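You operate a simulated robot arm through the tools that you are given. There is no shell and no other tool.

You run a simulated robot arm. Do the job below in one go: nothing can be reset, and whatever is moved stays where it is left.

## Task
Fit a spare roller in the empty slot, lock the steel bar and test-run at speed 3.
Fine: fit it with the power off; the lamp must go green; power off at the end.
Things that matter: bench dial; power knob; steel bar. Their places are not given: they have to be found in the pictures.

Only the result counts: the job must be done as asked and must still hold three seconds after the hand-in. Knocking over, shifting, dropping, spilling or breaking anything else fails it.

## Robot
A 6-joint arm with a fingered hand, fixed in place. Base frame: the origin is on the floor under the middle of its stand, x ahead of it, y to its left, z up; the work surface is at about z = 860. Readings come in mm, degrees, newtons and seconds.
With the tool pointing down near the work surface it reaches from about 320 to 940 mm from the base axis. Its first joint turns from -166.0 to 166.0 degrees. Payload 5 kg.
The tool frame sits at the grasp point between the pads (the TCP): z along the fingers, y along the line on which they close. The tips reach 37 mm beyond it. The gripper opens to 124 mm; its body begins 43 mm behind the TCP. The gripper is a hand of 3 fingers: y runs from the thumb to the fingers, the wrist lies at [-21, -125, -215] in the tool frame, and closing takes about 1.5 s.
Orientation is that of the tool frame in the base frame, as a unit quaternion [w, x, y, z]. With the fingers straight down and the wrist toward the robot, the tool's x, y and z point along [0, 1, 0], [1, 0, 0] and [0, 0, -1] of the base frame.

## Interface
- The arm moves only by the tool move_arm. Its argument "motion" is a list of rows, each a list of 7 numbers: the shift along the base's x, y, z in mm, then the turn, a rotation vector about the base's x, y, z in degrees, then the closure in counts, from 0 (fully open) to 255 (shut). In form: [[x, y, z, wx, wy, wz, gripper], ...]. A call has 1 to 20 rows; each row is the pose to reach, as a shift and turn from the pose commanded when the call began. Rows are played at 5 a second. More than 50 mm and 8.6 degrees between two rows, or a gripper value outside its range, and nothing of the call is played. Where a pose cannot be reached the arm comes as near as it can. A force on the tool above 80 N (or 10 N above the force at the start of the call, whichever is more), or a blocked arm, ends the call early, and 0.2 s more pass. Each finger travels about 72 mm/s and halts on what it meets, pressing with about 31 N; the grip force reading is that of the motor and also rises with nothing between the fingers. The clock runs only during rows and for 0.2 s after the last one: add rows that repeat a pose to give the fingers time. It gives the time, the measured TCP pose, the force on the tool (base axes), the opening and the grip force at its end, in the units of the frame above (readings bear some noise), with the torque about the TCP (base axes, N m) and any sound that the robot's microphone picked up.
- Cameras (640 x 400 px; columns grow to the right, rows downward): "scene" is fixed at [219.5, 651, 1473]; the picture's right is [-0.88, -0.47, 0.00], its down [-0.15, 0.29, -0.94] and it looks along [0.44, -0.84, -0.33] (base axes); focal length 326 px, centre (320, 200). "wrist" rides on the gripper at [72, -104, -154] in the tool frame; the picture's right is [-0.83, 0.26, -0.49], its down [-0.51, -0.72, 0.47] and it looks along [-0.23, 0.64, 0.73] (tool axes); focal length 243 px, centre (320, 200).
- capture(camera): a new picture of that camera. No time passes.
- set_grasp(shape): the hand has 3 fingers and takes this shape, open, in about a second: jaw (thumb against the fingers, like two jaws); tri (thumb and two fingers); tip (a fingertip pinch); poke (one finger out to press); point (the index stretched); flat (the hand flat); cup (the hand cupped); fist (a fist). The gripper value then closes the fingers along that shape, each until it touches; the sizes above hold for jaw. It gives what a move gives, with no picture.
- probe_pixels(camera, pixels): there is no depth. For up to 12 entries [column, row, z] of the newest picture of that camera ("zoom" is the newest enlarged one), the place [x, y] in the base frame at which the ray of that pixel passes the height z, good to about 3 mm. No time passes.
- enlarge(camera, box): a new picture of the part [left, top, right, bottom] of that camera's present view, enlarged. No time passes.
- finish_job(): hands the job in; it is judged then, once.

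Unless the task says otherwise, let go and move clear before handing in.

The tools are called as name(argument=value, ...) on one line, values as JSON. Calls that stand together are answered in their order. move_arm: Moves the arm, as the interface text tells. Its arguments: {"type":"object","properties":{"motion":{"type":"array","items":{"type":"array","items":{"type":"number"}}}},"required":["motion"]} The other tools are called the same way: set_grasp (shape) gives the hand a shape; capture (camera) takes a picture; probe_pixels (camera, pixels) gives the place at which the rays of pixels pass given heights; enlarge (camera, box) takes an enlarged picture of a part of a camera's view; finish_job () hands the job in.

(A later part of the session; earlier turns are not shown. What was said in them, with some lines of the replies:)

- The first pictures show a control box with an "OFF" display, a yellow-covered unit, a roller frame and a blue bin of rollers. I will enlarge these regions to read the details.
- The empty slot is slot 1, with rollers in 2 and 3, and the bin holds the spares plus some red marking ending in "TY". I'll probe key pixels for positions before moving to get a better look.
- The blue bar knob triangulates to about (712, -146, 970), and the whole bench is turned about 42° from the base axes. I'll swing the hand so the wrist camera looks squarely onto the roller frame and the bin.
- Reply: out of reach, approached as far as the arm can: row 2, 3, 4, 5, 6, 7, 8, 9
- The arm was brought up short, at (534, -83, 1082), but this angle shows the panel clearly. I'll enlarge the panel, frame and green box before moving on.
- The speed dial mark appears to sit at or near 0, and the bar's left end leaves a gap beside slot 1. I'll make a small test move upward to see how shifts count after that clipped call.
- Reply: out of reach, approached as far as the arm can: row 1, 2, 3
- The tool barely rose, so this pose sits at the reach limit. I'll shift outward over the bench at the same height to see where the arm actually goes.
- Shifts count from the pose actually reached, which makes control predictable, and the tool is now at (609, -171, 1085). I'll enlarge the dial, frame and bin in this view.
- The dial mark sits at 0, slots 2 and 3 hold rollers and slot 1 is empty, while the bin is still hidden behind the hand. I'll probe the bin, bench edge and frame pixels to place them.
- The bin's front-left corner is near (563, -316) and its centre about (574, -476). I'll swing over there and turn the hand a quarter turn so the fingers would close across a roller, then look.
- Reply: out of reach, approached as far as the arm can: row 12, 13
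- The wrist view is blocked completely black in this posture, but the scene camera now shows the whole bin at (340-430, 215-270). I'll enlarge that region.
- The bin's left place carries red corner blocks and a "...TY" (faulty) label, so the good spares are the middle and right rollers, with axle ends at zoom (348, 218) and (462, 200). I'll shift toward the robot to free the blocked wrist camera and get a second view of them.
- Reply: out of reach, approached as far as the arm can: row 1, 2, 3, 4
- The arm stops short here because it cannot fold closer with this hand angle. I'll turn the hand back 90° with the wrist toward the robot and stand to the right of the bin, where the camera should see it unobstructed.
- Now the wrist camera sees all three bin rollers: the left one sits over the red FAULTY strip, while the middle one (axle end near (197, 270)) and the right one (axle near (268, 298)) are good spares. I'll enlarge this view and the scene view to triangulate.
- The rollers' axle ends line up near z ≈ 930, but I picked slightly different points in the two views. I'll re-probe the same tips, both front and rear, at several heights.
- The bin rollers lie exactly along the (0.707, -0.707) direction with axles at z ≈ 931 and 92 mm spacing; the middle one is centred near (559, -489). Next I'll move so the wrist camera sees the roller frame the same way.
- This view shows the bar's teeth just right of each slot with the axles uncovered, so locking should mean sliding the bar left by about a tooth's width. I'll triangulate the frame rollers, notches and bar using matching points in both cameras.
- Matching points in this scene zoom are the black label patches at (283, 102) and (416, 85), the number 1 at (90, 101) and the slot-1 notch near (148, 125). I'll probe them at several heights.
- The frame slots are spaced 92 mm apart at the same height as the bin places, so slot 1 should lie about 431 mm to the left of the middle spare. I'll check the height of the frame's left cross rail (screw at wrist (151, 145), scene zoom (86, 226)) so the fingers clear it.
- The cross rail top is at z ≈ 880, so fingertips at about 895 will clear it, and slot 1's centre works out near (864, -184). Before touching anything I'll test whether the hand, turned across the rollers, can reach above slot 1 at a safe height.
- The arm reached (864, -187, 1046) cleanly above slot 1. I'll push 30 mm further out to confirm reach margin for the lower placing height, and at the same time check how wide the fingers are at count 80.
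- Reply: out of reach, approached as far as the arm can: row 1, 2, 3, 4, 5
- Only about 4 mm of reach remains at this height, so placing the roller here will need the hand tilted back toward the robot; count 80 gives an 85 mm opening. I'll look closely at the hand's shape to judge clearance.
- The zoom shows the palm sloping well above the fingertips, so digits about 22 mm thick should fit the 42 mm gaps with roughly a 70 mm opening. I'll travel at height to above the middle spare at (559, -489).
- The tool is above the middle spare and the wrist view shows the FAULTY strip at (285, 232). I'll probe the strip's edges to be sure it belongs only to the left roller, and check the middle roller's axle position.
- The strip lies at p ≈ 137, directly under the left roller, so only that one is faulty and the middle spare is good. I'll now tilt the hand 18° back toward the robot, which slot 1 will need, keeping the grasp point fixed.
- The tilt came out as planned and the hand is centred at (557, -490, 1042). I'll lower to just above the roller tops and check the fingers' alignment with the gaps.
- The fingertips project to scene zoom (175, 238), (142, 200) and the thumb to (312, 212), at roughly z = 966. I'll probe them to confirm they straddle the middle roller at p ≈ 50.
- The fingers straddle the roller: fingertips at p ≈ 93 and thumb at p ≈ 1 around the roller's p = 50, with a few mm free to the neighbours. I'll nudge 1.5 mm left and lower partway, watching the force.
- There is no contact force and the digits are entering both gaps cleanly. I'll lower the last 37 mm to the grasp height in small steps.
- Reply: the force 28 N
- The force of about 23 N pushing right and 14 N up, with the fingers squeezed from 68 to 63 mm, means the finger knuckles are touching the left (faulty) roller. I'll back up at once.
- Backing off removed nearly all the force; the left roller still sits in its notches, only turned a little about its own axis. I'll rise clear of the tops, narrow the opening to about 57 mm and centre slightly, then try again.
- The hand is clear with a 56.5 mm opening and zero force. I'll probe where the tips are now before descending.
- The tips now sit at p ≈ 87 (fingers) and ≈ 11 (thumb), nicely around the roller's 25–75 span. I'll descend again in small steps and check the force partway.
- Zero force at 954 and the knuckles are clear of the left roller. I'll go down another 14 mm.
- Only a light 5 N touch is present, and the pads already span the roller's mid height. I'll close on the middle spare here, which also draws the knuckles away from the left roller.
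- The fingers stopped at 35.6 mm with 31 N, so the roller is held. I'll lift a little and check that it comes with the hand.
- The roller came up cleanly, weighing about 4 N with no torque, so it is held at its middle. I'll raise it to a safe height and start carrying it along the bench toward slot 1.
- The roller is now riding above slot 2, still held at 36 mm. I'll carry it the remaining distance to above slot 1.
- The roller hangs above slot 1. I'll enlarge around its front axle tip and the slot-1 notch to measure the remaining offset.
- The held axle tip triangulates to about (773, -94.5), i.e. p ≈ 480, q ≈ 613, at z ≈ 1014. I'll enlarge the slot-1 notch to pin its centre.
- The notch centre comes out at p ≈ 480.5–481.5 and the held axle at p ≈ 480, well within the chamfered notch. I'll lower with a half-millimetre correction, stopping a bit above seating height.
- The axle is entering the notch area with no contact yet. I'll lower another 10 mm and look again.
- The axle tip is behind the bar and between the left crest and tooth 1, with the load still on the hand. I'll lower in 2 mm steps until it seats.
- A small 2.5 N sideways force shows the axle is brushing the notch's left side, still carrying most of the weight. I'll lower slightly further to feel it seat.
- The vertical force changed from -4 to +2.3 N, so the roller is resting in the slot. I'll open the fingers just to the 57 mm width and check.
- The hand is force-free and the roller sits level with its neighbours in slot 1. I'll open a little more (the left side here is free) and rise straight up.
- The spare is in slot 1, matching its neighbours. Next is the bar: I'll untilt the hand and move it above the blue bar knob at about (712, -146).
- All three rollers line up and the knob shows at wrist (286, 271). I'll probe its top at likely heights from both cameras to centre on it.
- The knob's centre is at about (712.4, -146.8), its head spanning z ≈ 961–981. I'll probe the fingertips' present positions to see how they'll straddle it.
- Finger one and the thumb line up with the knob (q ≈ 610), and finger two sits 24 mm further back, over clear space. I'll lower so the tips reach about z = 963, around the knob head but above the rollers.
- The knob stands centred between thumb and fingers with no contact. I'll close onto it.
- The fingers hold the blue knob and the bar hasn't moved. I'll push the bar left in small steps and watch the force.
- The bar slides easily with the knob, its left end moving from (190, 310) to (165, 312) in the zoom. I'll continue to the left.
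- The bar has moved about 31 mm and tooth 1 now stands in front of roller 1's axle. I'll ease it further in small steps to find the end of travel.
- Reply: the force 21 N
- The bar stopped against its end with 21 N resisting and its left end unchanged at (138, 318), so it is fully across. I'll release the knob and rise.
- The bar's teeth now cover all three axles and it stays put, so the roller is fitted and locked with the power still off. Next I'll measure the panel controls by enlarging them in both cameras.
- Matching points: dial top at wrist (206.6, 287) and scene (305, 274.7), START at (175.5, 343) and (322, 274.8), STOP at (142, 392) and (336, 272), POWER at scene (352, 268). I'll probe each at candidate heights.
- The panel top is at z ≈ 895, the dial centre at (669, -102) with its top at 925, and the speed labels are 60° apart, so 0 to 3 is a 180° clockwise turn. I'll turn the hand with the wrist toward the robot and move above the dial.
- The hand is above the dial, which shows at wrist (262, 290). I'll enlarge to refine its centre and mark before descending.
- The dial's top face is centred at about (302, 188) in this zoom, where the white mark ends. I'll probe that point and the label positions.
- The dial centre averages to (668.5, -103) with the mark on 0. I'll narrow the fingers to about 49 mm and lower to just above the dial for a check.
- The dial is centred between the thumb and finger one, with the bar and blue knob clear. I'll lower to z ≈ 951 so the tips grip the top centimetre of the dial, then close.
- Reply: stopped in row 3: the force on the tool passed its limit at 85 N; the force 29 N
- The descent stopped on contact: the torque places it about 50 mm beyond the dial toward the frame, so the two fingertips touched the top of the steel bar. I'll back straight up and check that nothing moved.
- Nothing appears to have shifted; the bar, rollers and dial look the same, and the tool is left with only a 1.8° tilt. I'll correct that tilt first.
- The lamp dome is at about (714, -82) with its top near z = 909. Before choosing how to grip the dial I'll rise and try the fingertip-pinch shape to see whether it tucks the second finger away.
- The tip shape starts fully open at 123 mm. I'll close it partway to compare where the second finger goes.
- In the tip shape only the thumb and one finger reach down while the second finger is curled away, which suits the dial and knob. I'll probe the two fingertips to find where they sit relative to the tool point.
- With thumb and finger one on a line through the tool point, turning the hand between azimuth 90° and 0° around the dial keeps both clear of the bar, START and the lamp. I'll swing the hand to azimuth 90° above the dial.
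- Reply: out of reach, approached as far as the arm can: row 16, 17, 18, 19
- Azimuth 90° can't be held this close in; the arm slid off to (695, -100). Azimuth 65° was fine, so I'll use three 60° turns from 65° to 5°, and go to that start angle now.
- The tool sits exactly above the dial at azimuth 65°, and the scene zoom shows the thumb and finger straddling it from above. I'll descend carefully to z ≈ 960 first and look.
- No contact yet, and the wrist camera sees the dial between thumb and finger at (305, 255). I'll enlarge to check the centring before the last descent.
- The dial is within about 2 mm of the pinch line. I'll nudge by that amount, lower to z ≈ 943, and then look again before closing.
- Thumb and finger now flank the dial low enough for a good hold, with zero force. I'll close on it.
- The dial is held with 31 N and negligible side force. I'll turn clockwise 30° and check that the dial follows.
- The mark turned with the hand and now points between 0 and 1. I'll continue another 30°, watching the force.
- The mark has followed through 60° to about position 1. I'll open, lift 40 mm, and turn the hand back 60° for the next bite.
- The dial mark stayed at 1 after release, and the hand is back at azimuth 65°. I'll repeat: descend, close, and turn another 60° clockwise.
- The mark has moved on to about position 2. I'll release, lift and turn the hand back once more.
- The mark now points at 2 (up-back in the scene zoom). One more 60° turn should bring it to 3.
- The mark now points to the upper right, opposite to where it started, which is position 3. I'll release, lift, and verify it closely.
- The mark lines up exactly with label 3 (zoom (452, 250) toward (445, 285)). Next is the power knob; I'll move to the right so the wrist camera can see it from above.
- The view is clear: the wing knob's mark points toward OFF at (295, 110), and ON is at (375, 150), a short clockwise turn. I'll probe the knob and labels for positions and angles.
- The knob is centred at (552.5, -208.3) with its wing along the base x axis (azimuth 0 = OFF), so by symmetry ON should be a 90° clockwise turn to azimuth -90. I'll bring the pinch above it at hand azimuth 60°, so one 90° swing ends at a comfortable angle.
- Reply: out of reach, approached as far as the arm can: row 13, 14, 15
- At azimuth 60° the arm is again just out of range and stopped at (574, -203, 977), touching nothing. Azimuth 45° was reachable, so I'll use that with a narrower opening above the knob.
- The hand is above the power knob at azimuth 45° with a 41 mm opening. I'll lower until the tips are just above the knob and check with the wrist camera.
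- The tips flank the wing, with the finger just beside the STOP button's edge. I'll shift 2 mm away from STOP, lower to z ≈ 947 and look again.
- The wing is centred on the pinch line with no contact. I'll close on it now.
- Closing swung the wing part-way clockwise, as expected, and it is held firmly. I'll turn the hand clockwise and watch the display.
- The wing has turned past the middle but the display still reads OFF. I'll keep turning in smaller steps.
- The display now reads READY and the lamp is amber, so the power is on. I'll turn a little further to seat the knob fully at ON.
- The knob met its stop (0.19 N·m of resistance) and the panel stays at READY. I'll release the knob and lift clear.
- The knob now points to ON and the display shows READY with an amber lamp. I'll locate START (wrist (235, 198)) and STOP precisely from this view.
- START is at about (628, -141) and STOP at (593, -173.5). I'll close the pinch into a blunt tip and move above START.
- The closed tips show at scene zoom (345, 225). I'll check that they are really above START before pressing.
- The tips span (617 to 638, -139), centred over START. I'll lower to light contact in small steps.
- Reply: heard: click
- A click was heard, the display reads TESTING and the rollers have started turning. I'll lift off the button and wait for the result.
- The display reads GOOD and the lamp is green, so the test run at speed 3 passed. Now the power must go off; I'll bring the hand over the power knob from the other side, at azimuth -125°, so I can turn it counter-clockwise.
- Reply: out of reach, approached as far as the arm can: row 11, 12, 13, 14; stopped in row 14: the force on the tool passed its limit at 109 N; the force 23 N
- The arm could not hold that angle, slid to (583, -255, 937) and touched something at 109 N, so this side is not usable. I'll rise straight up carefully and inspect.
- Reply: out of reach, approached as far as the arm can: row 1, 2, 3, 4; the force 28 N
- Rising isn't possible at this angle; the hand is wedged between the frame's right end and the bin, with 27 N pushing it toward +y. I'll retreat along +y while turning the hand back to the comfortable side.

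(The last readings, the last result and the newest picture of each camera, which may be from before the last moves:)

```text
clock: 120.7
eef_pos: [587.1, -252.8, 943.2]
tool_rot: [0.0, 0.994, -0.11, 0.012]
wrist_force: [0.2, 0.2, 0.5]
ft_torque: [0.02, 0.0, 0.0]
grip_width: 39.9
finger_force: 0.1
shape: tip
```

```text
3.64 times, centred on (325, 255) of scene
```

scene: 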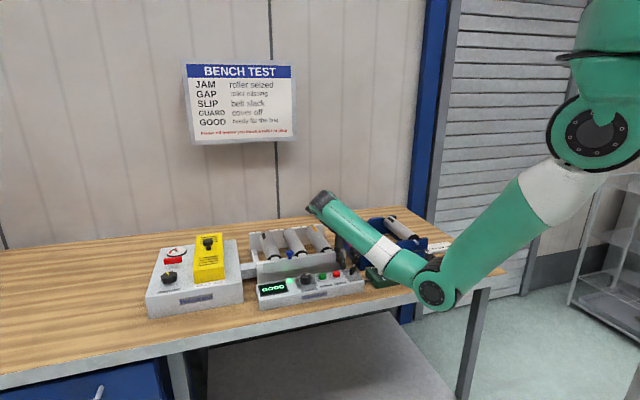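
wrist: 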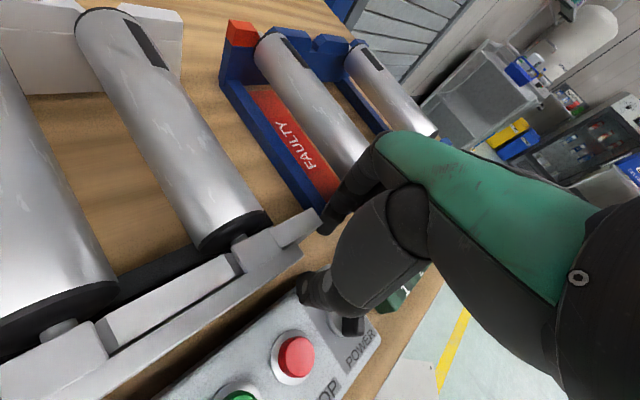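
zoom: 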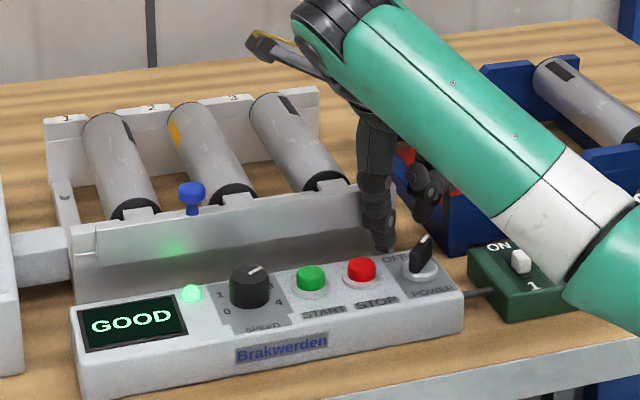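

All forces are back to zero. I'll keep turning the hand back while rising clear.

move_arm(motion=[[0, 4, 2, 0, 0, 7, 172], [0, 8, 6, 0, 0, 14, 172], [0, 12, 12, 0, 0, 21, 172], [0, 16, 20, 0, 0, 28, 172], [0, 18, 32, 0, 0, 35, 172], [0, 18, 46, 0, 0, 42, 172], [0, 18, 62, 0, 0, 49, 172], [0, 18, 62, 0, 0, 49, 172]])

capture(camera="wrist")

capture(camera="scene")

enlarge(camera="scene", box=[240, 200, 440, 310])

```text
clock: 122.5
eef_pos: [589.7, -234.3, 1006.5]
tool_rot: [-0.005, 0.95, 0.312, 0.012]
wrist_force: [-0.2, -0.4, 0.1]
ft_torque: [0.02, -0.01, 0.0]
grip_width: 40.3
finger_force: 0.1
shape: tip
```

```text
taken
```

wrist: 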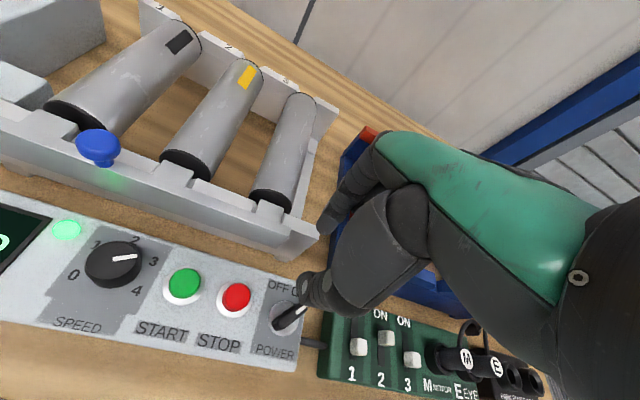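

```text
taken
```

scene: 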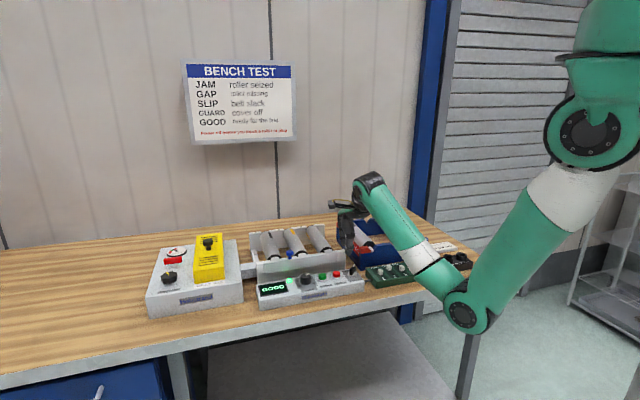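

```text
3.20 times, centred on (340, 255) of scene
```

zoom: 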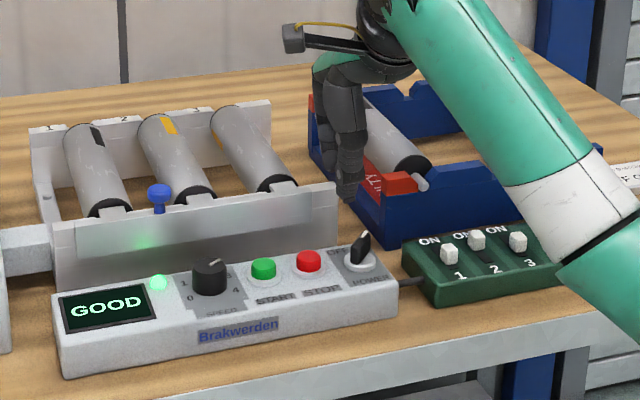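

Clear again, and the bin corner still sits at scene (360, 269.7), as before. The panel still shows GOOD with the green lamp; I'll remove the small tilt and go back to the azimuth 45° approach that worked, above the power knob.

move_arm(motion=[[0, 0, 0, -0.97, 1.12, 0, 172], [0, 0, 0, -0.97, 1.12, 0, 172]])

move_arm(motion=[[-3, 2, 0, 0, 0, 7.6, 172], [-6, 4, 0, 0, 0, 15.2, 172], [-9, 6, 0, 0, 0, 22.8, 172], [-12, 8, 0, 0, 0, 30.4, 172], [-15, 10, 0, 0, 0, 38, 172], [-18, 12, 0, 0, 0, 45.6, 172], [-21, 14, -3, 0, 0, 53.2, 172], [-24, 16, -6, 0, 0, 60.8, 172], [-27, 18, -9, 0, 0, 68.4, 172], [-30, 20, -12, 0, 0, 76, 172], [-33, 22, -15, 0, 0, 83.6, 172], [-36, 23, -18, 0, 0, 91.2, 172], [-38, 24, -21, 0, 0, 98.6, 172], [-38, 24, -21, 0, 0, 98.6, 172]])

capture(camera="wrist")

enlarge(camera="scene", box=[310, 220, 390, 295])

```text
clock: 123.1
eef_pos: [589.3, -233.7, 1006.1]
tool_rot: [0.0, 0.95, 0.313, -0.001]
wrist_force: [-0.8, 0.2, 0.2]
ft_torque: [0.01, -0.03, -0.03]
grip_width: 40.8
finger_force: 0.0
shape: tip
```

```text
clock: 126.1
eef_pos: [549.1, -210.3, 984.8]
tool_rot: [-0.001, 0.382, 0.924, 0.0]
wrist_force: [0.5, -0.9, 0.5]
ft_torque: [0.01, -0.03, -0.01]
grip_width: 40.4
finger_force: 0.1
shape: tip
```

```text
taken
```

wrist: 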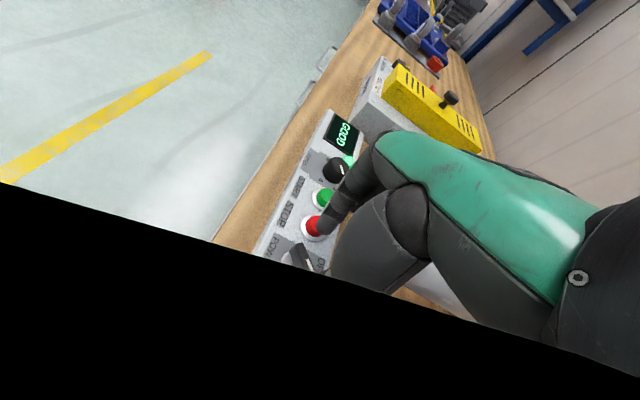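

```text
5.33 times, centred on (350, 258) of scene
```

zoom: 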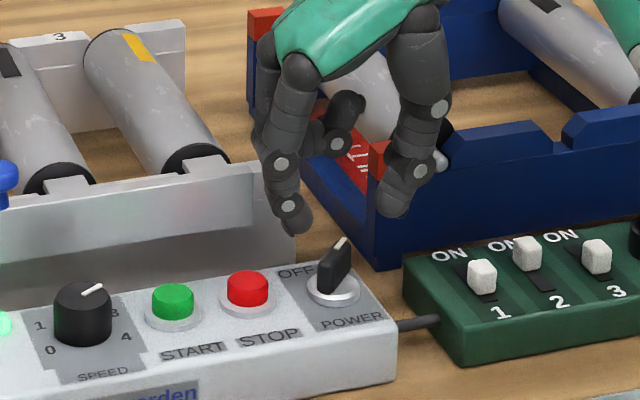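

The hand is back at azimuth 45° above the knob, whose wing points to ON. I'll lower to just above it and check alignment.

move_arm(motion=[[1, 0, -8, 0, 0, 0, 172], [1.5, 0, -16, 0, 0, 0, 172], [1.5, 0, -23, 0, 0, 0, 172], [1.5, 0, -23, 0, 0, 0, 172]])

enlarge(camera="wrist", box=[240, 180, 390, 330])

enlarge(camera="scene", box=[310, 230, 380, 290])

```text
clock: 127.1
eef_pos: [551.5, -208.7, 961.0]
tool_rot: [0.0, 0.383, 0.924, -0.002]
wrist_force: [-0.8, -0.4, -1.1]
ft_torque: [-0.01, 0.02, -0.01]
grip_width: 40.7
finger_force: 0.0
shape: tip
```

```text
2.67 times, centred on (315, 255) of wrist
```

zoom: 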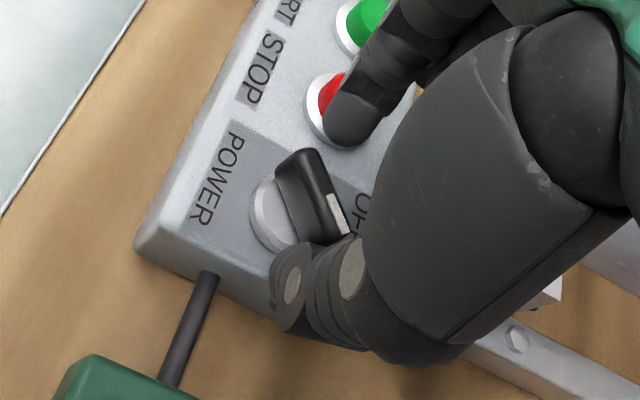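

```text
6.67 times, centred on (345, 260) of scene
```

zoom: 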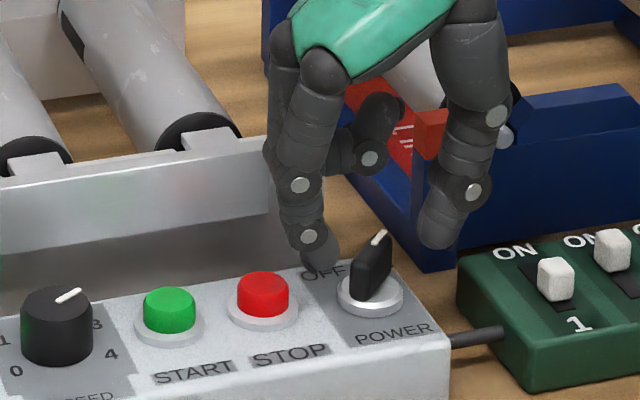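

The wing lies about 45° to the pinch line, so closing should swing it toward OFF as it did the other way. I'll lower to z ≈ 947 and close.

move_arm(motion=[[0, -1, -7, 0, 0, 0, 172], [0, -1, -14, 0, 0, 0, 172], [0, -1, -14, 0, 0, 0, 185], [0, -1, -14, 0, 0, 0, 200], [0, -1, -14, 0, 0, 0, 220], [0, -1, -14, 0, 0, 0, 240], [0, -1, -14, 0, 0, 0, 255], [0, -1, -14, 0, 0, 0, 255]])

enlarge(camera="wrist", box=[240, 180, 390, 330])

enlarge(camera="scene", box=[250, 220, 380, 310])

```text
clock: 128.9
eef_pos: [550.5, -210.1, 947.0]
tool_rot: [-0.001, 0.382, 0.924, -0.001]
wrist_force: [-0.7, 13.8, -5.3]
ft_torque: [0.54, -0.04, 0.04]
grip_width: 9.8
finger_force: 30.7
shape: tip
```

```text
2.67 times, centred on (315, 255) of wrist
```

zoom: 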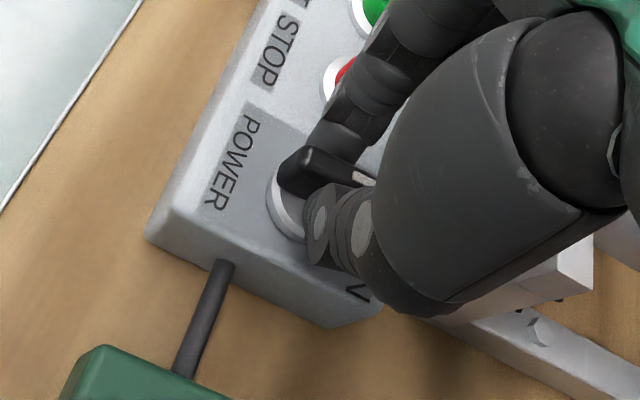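

```text
4.44 times, centred on (315, 265) of scene
```

zoom: 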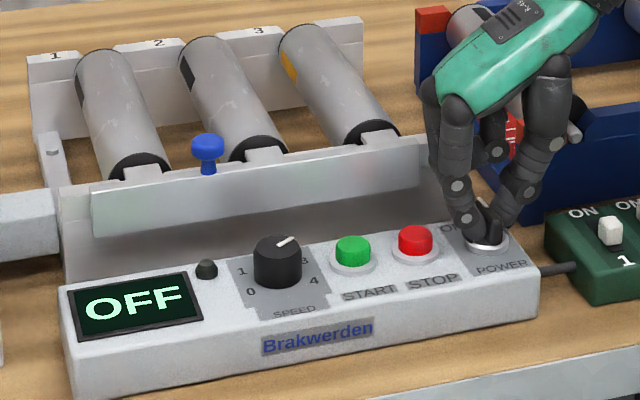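

The display went to OFF and the lamp is dark as the wing swung back past the middle. I'll try turning a few more degrees toward the full OFF position.

move_arm(motion=[[0, 0, 0, 0, 0, 3, 255], [0, 0, 0, 0, 0, 6, 255], [0, 0, 0, 0, 0, 6, 255]])

enlarge(camera="wrist", box=[240, 180, 390, 330])

```text
clock: 129.7
eef_pos: [551.0, -210.9, 947.9]
tool_rot: [-0.001, 0.333, 0.943, -0.001]
wrist_force: [-1.5, 16.6, -12.6]
ft_torque: [0.55, 0.06, 0.01]
grip_width: 9.8
finger_force: 31.2
shape: tip
```

```text
2.67 times, centred on (315, 255) of wrist
```

zoom: 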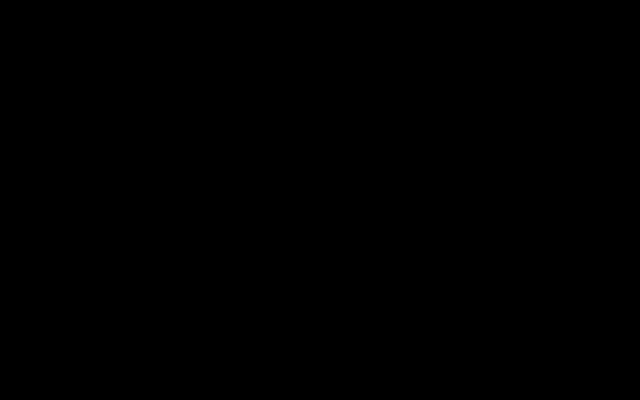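

That 6° step worked without leaving reach. I'll try another 4°.

move_arm(motion=[[0, 0, 0, 0, 0, 2, 255], [0, 0, 0, 0, 0, 4, 255], [0, 0, 0, 0, 0, 4, 255]])

enlarge(camera="scene", box=[310, 230, 380, 290])

```text
clock: 130.5
eef_pos: [551.7, -211.3, 948.4]
tool_rot: [0.0, 0.3, 0.954, -0.001]
wrist_force: [-2.7, 14.6, -12.5]
ft_torque: [0.43, 0.08, 0.06]
grip_width: 9.6
finger_force: 31.2
shape: tip
```

```text
6.67 times, centred on (345, 260) of scene
```

zoom: 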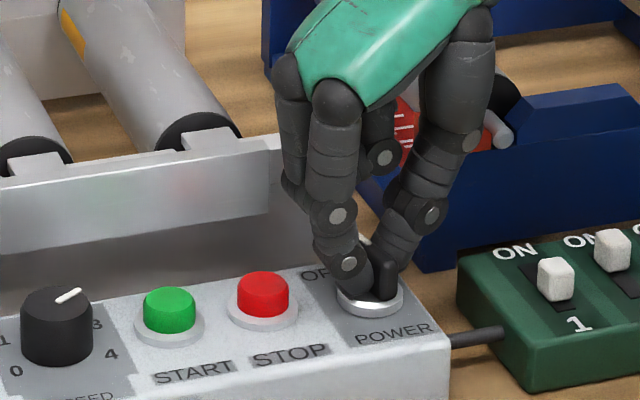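

The hand reached azimuth 55° while still in range. I'll release the knob, turn back to 45°, and lift to see where it settles.

move_arm(motion=[[0, 0, 0, 0, 0, 0, 225], [0, 0, 0, 0, 0, 0, 195], [0, 0, 0, 0, 0, 0, 172], [0, 0, 0, 0, 0, 0, 172], [0, 0, 0, 0, 0, -5, 172], [0, 0, 3, 0, 0, -10, 172], [0, 0, 10, 0, 0, -12, 172], [0, 0, 20, 0, 0, -14, 172], [0, 0, 32, 0, 0, -16, 172], [0, 0, 42, 0, 0, -20, 172], [0, 0, 42, 0, 0, -20, 172]])

enlarge(camera="scene", box=[250, 220, 380, 310])

capture(camera="wrist")

enlarge(camera="wrist", box=[220, 180, 390, 330])

```text
clock: 132.9
eef_pos: [550.5, -211.5, 990.5]
tool_rot: [0.001, 0.461, 0.887, -0.002]
wrist_force: [0.7, -0.5, 0.4]
ft_torque: [0.01, -0.02, 0.01]
grip_width: 39.8
finger_force: 0.1
shape: tip
```

```text
4.44 times, centred on (315, 265) of scene
```

zoom: 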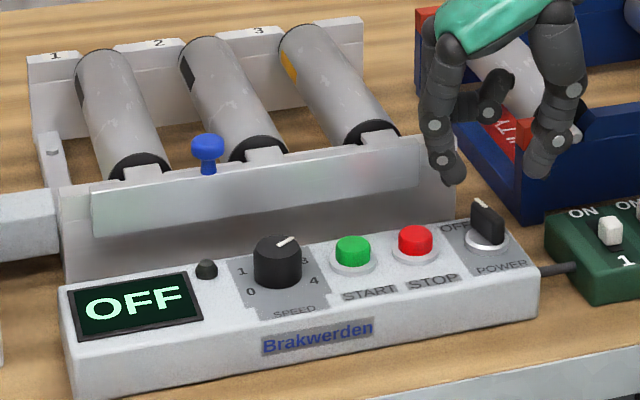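

```text
taken
```

wrist: 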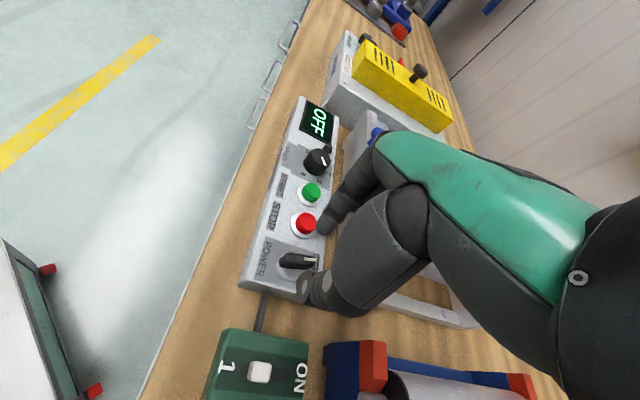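

```text
2.67 times, centred on (305, 255) of wrist
```

zoom: 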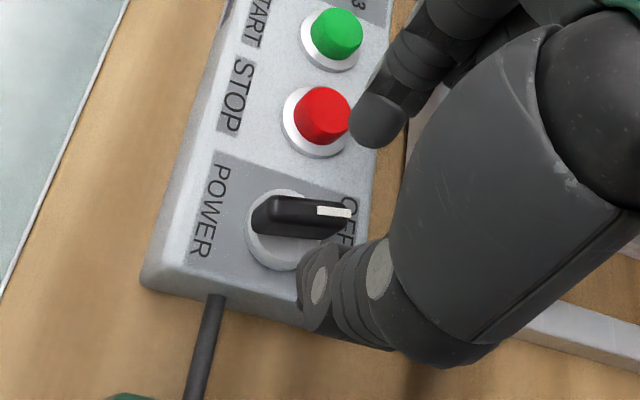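

The panel shows OFF and the lamp is dark; the wing points near the OFF label but perhaps not fully home. I'll measure its angle.

probe_pixels(camera="zoom", pixels=[[258, 215, 918], [348, 212, 918], [282, 235, 900], [318, 210, 919]])

probe_pixels(camera="scene", pixels=[[360, 268, 860], [361, 269.5, 860]])

enlarge(camera="scene", box=[330, 250, 380, 290])

```text
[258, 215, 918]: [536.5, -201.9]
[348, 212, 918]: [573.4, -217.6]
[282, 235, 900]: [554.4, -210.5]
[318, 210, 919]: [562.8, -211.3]
```

```text
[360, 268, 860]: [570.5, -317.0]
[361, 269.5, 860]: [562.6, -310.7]
```

```text
10.00 times, centred on (355, 270) of scene
```

zoom: 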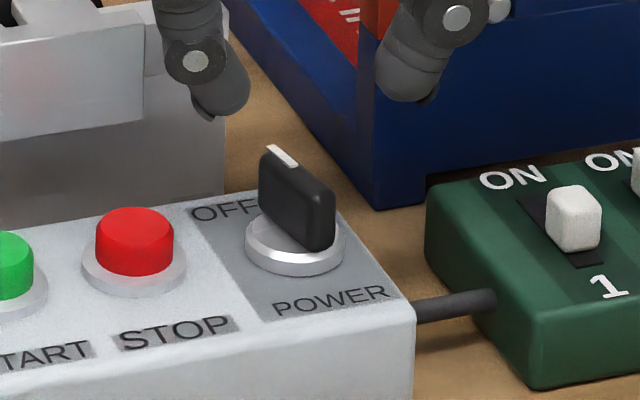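

The wing sits at azimuth -23°, clearly in the OFF zone but 22° short of its original rest. I'll close the fingertips into a pusher and nudge it home gently from the right-hand side, first positioning above that spot.

move_arm(motion=[[0, -5, 0, 0, 0, -2, 210], [-2, -12, 0, 0, 0, -5, 240], [-4, -19, 0, 0, 0, -5, 255], [-6, -25, 0, 0, 0, -5, 255], [-6, -25, 0, 0, 0, -5, 255], [-6, -25, -10, 0, 0, -5, 255], [-6, -25, -20, 0, 0, -5, 255], [-6, -25, -20, 0, 0, -5, 255]])

capture(camera="wrist")

enlarge(camera="wrist", box=[220, 180, 390, 330])

enlarge(camera="scene", box=[310, 230, 390, 295])

```text
clock: 134.7
eef_pos: [545.2, -236.0, 970.1]
tool_rot: [0.0, 0.5, 0.866, -0.002]
wrist_force: [0.2, 0.5, 0.2]
ft_torque: [-0.03, -0.01, -0.01]
grip_width: 0.1
finger_force: 31.3
shape: tip
```

```text
taken
```

wrist: 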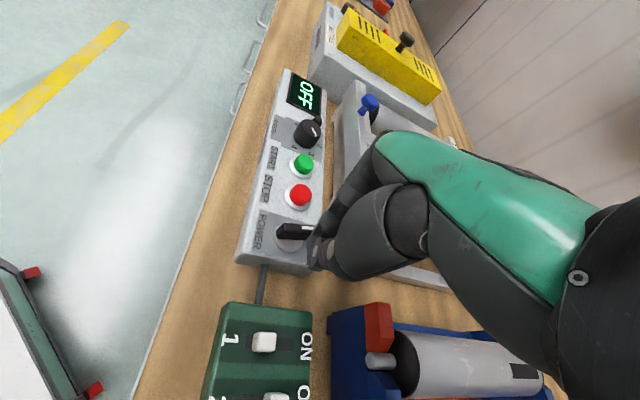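

```text
2.67 times, centred on (305, 255) of wrist
```

zoom: 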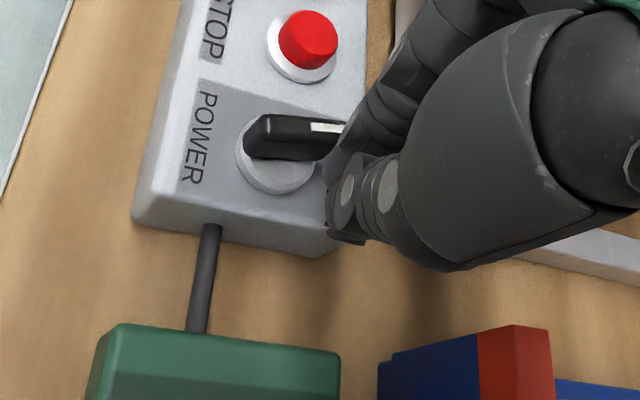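

```text
6.15 times, centred on (350, 262) of scene
```

zoom: 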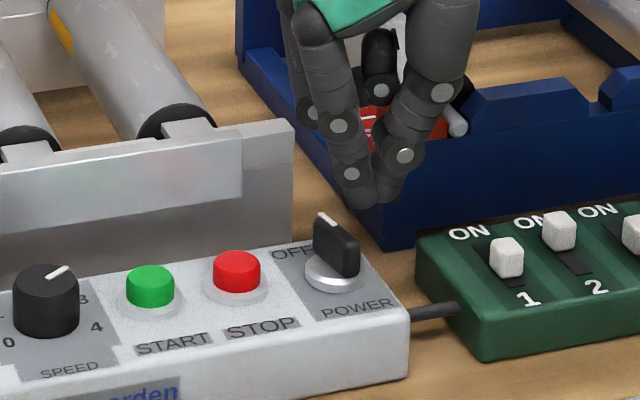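

The closed tips are beside the wing's marked end with about 4 mm to spare. I'll lower to the wing's height and look once more before pushing.

move_arm(motion=[[0, 0, -8, 0, 0, 0, 255], [0, 0, -16, 0, 0, 0, 255], [0, 0, -23, 0, 0, 0, 255], [0, 0, -23, 0, 0, 0, 255]])

enlarge(camera="wrist", box=[220, 180, 390, 330])

enlarge(camera="scene", box=[310, 230, 390, 295])

```text
clock: 135.7
eef_pos: [544.2, -235.7, 946.1]
tool_rot: [0.0, 0.5, 0.866, -0.001]
wrist_force: [-1.2, -0.4, 0.9]
ft_torque: [0.02, -0.02, -0.01]
grip_width: 0.0
finger_force: 31.4
shape: tip
```

```text
2.67 times, centred on (305, 255) of wrist
```

zoom: 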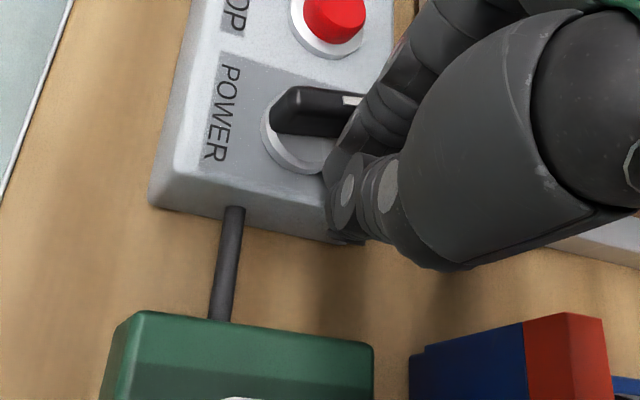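

```text
6.15 times, centred on (350, 262) of scene
```

zoom: 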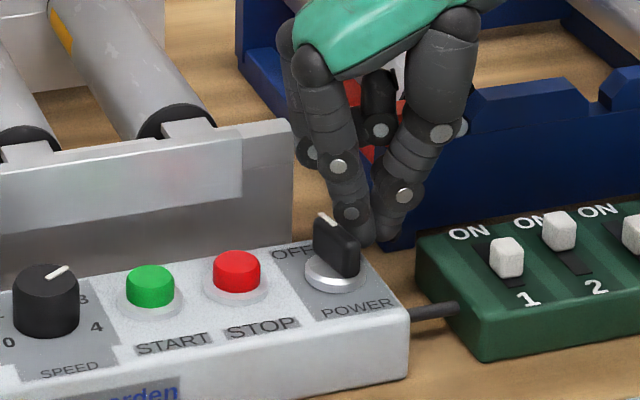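

The tips are at the right side of the wing's marked end with no contact force. I'll push gently in small steps.

move_arm(motion=[[0.8, 2, 0, 0, 0, 0, 255], [1.6, 4, 0, 0, 0, 0, 255], [3, 5, 0, 0, 0, 0, 255], [4.5, 5.6, 0, 0, 0, 0, 255], [6, 6.2, 0, 0, 0, 0, 255], [6, 6.2, 0, 0, 0, 0, 255]])

enlarge(camera="wrist", box=[220, 180, 390, 330])

enlarge(camera="scene", box=[310, 230, 390, 295])

```text
clock: 137.1
eef_pos: [552.2, -229.6, 946.7]
tool_rot: [0.0, 0.501, 0.866, -0.001]
wrist_force: [-5.2, -10.2, 2.0]
ft_torque: [-0.16, 0.06, 0.02]
grip_width: 0.0
finger_force: 31.1
shape: tip
```

```text
2.67 times, centred on (305, 255) of wrist
```

zoom: 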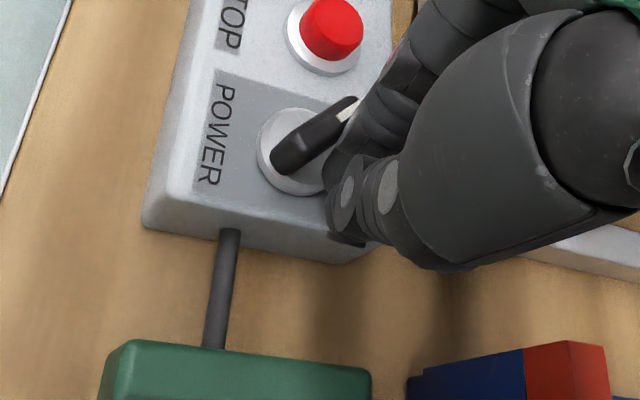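

```text
6.15 times, centred on (350, 262) of scene
```

zoom: 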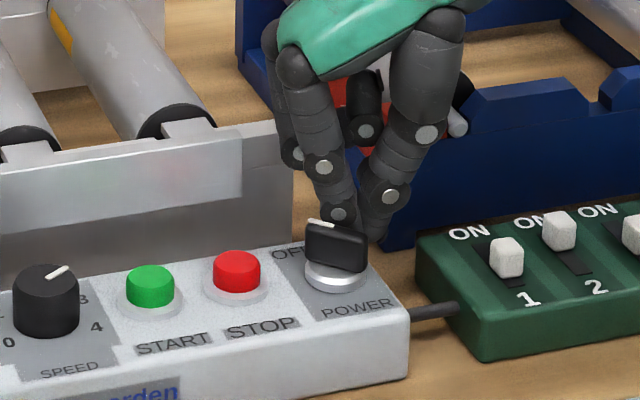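

The wing has moved to its original OFF orientation and now resists with 11 N at its stop. I'll back the fingers away the same way and rise.

move_arm(motion=[[-2, -3, 0, 0, 0, 0, 255], [-4, -7, 0, 0, 0, 0, 255], [-6, -8, 0, 0, 0, 0, 255], [-6, -8, 10, 0, 0, 0, 255], [-6, -8, 25, 0, 0, 0, 255], [-6, -8, 45, 0, 0, 0, 255], [-6, -8, 45, 0, 0, 0, 255]])

capture(camera="scene")

enlarge(camera="scene", box=[250, 220, 380, 310])

capture(camera="wrist")

```text
clock: 138.7
eef_pos: [545.4, -237.3, 992.6]
tool_rot: [0.001, 0.5, 0.866, -0.001]
wrist_force: [0.3, -0.4, -0.5]
ft_torque: [-0.03, -0.02, 0.01]
grip_width: 0.0
finger_force: 30.8
shape: tip
```

```text
taken
```

scene: 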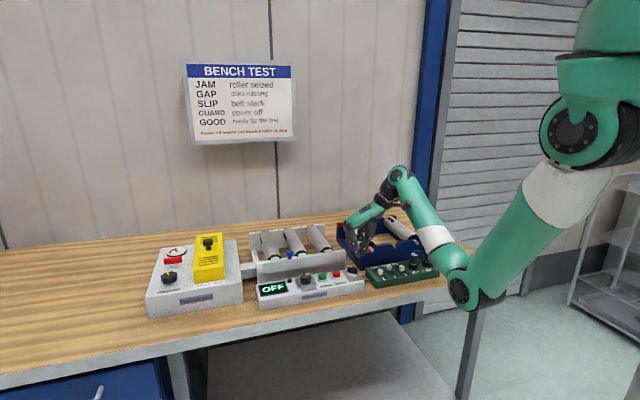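

```text
4.44 times, centred on (315, 265) of scene
```

zoom: 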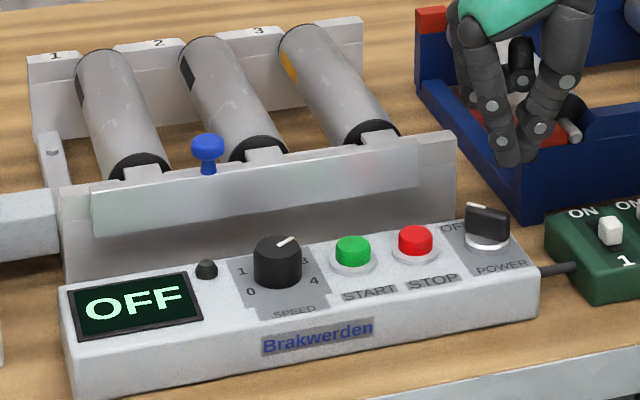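

```text
taken
```

wrist: 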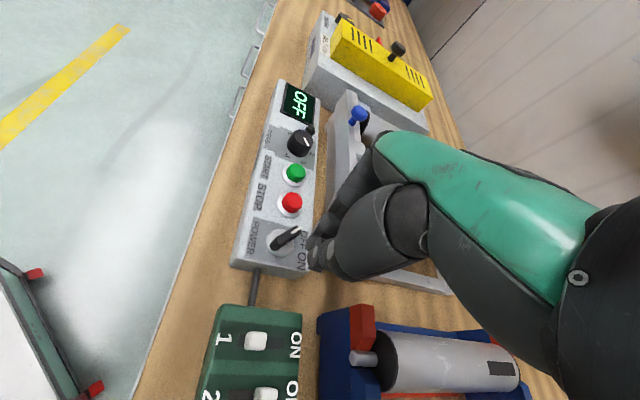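

The panel shows OFF, the knob rests at its original OFF position, the dial is at 3, the bar is across and all three rollers are seated. I'll raise the hand well clear of everything.

move_arm(motion=[[2, 2, 8, 0, 0, -7, 200], [4, 4, 16, 0, 0, -14, 150], [8, 8, 26, 0, 0, -21, 120], [14, 14, 36, 0, 0, -28, 100], [20, 20, 48, 0, 0, -35, 100], [26, 26, 60, 0, 0, -42, 100], [30, 30, 75, 0, 0, -49, 100], [30, 30, 75, 0, 0, -49, 100]])

capture(camera="scene")

enlarge(camera="scene", box=[240, 210, 380, 310])

enlarge(camera="scene", box=[330, 205, 450, 280])

capture(camera="wrist")

```text
clock: 140.5
eef_pos: [576.0, -206.7, 1067.6]
tool_rot: [0.0, 0.815, 0.58, 0.0]
wrist_force: [-0.4, -0.4, -0.2]
ft_torque: [0.0, 0.0, -0.03]
grip_width: 74.9
finger_force: 0.0
shape: tip
```

```text
taken
```

scene: 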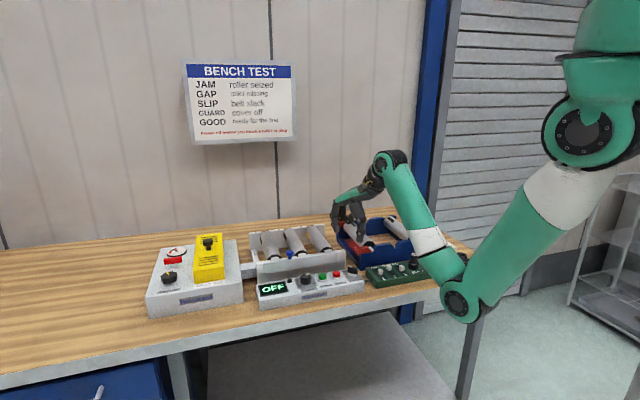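

```text
4.00 times, centred on (310, 260) of scene
```

zoom: 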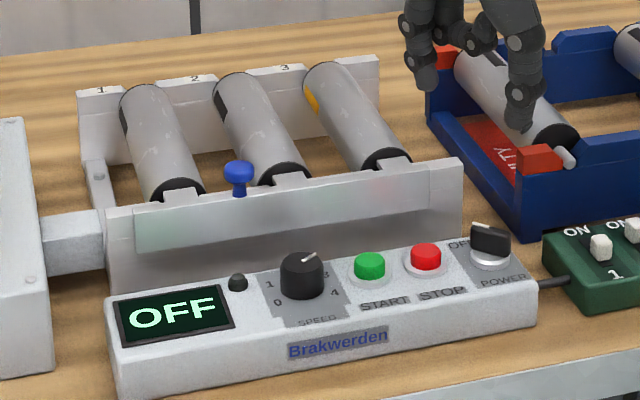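

```text
5.33 times, centred on (390, 242) of scene
```

zoom: 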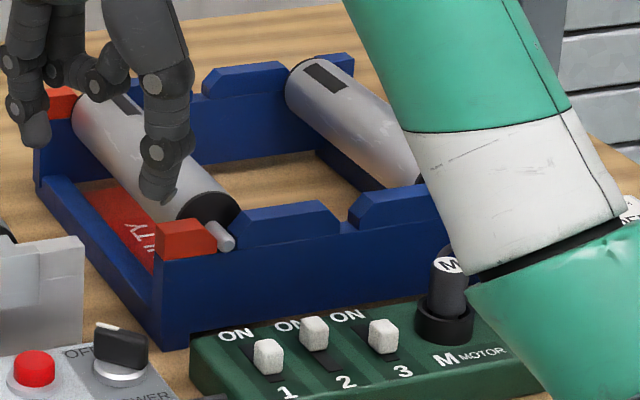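

```text
taken
```

wrist: 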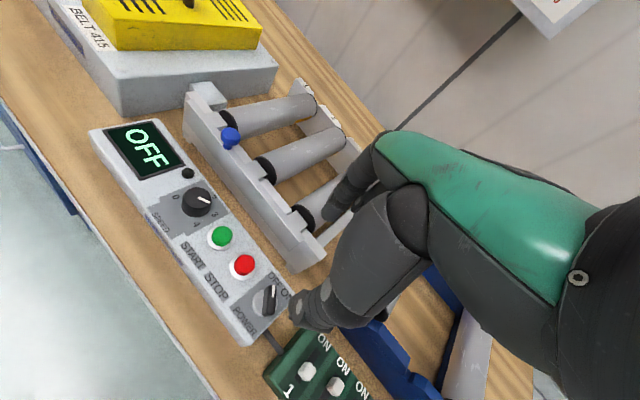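

The bin, frame and panel sit exactly where they were at the start. I'll move the arm up toward its starting posture to get the forearm away from the plugs and take a last overall look.

move_arm(motion=[[25, 1, 20, 0, 0, 4, 100], [50, 3, 40, 0, 0, 8, 100], [75, 4, 60, 0, 0, 12, 100], [100, 6, 80, 0, 0, 16, 100], [124, 7, 95, 0, 0, 18, 100], [124, 7, 95, 0, 0, 18, 100]])

capture(camera="scene")

enlarge(camera="scene", box=[330, 205, 480, 295])

enlarge(camera="scene", box=[140, 210, 380, 320])

```text
clock: 141.9
eef_pos: [701.4, -201.1, 1162.0]
tool_rot: [0.0, 0.714, 0.7, -0.001]
wrist_force: [-1.2, -1.4, 0.2]
ft_torque: [0.01, -0.02, -0.03]
grip_width: 75.1
finger_force: 0.0
shape: tip
```

```text
taken
```

scene: 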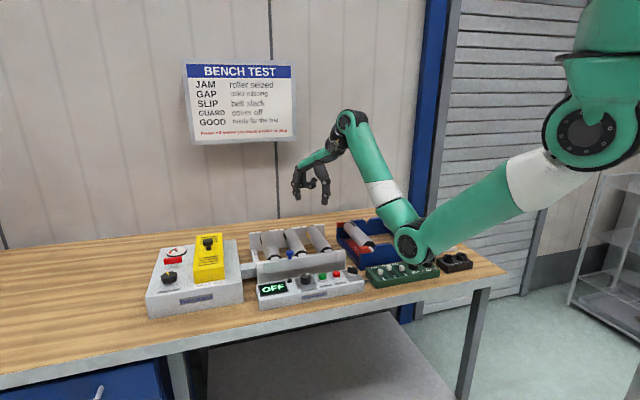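

```text
4.27 times, centred on (405, 250) of scene
```

zoom: 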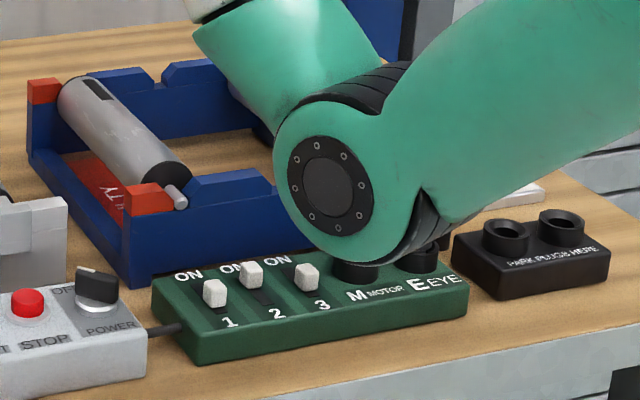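

```text
2.67 times, centred on (260, 265) of scene
```

zoom: 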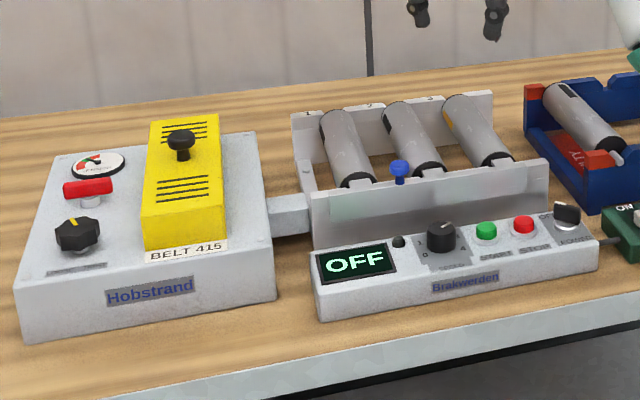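

Everything checks out in the last pictures. The spare is in slot 1, the bar is locked across all three axles, and the dial is at 3. The panel reads OFF after the GOOD result with the green lamp, and the hand is clear, so I'm handing the job in.

finish_job()

```text
The job is handed in.
```

The job is handed in: the spare roller is in slot 1, the steel bar is locked, and the speed 3 test passed.

- **Roller:** I fitted the middle spare from the bin with the power off. The left roller there was marked FAULTY, so I left it.
- **Bar:** I slid it left until it hit its stop, and its teeth now cover all three axles.
- **Test run:** With the speed dial at 3, the display went from READY to TESTING to GOOD, and the lamp turned green.
- **Power:** The knob is turned fully back to OFF, the display reads OFF and the lamp is dark. The speed dial is still at 3.

**Unplanned contacts:** The hand touched other things three times:
- **Faulty roller:** It brushed the faulty roller in the bin, about 23 N, and turned it slightly on its axis.
- **Steel bar:** It pressed on top of the steel bar with about 85 N.
- **Frame and bin:** It got wedged between the roller frame and the bin, with a reading of 109 N.

The later pictures show the frame, bin and panel where they were before.
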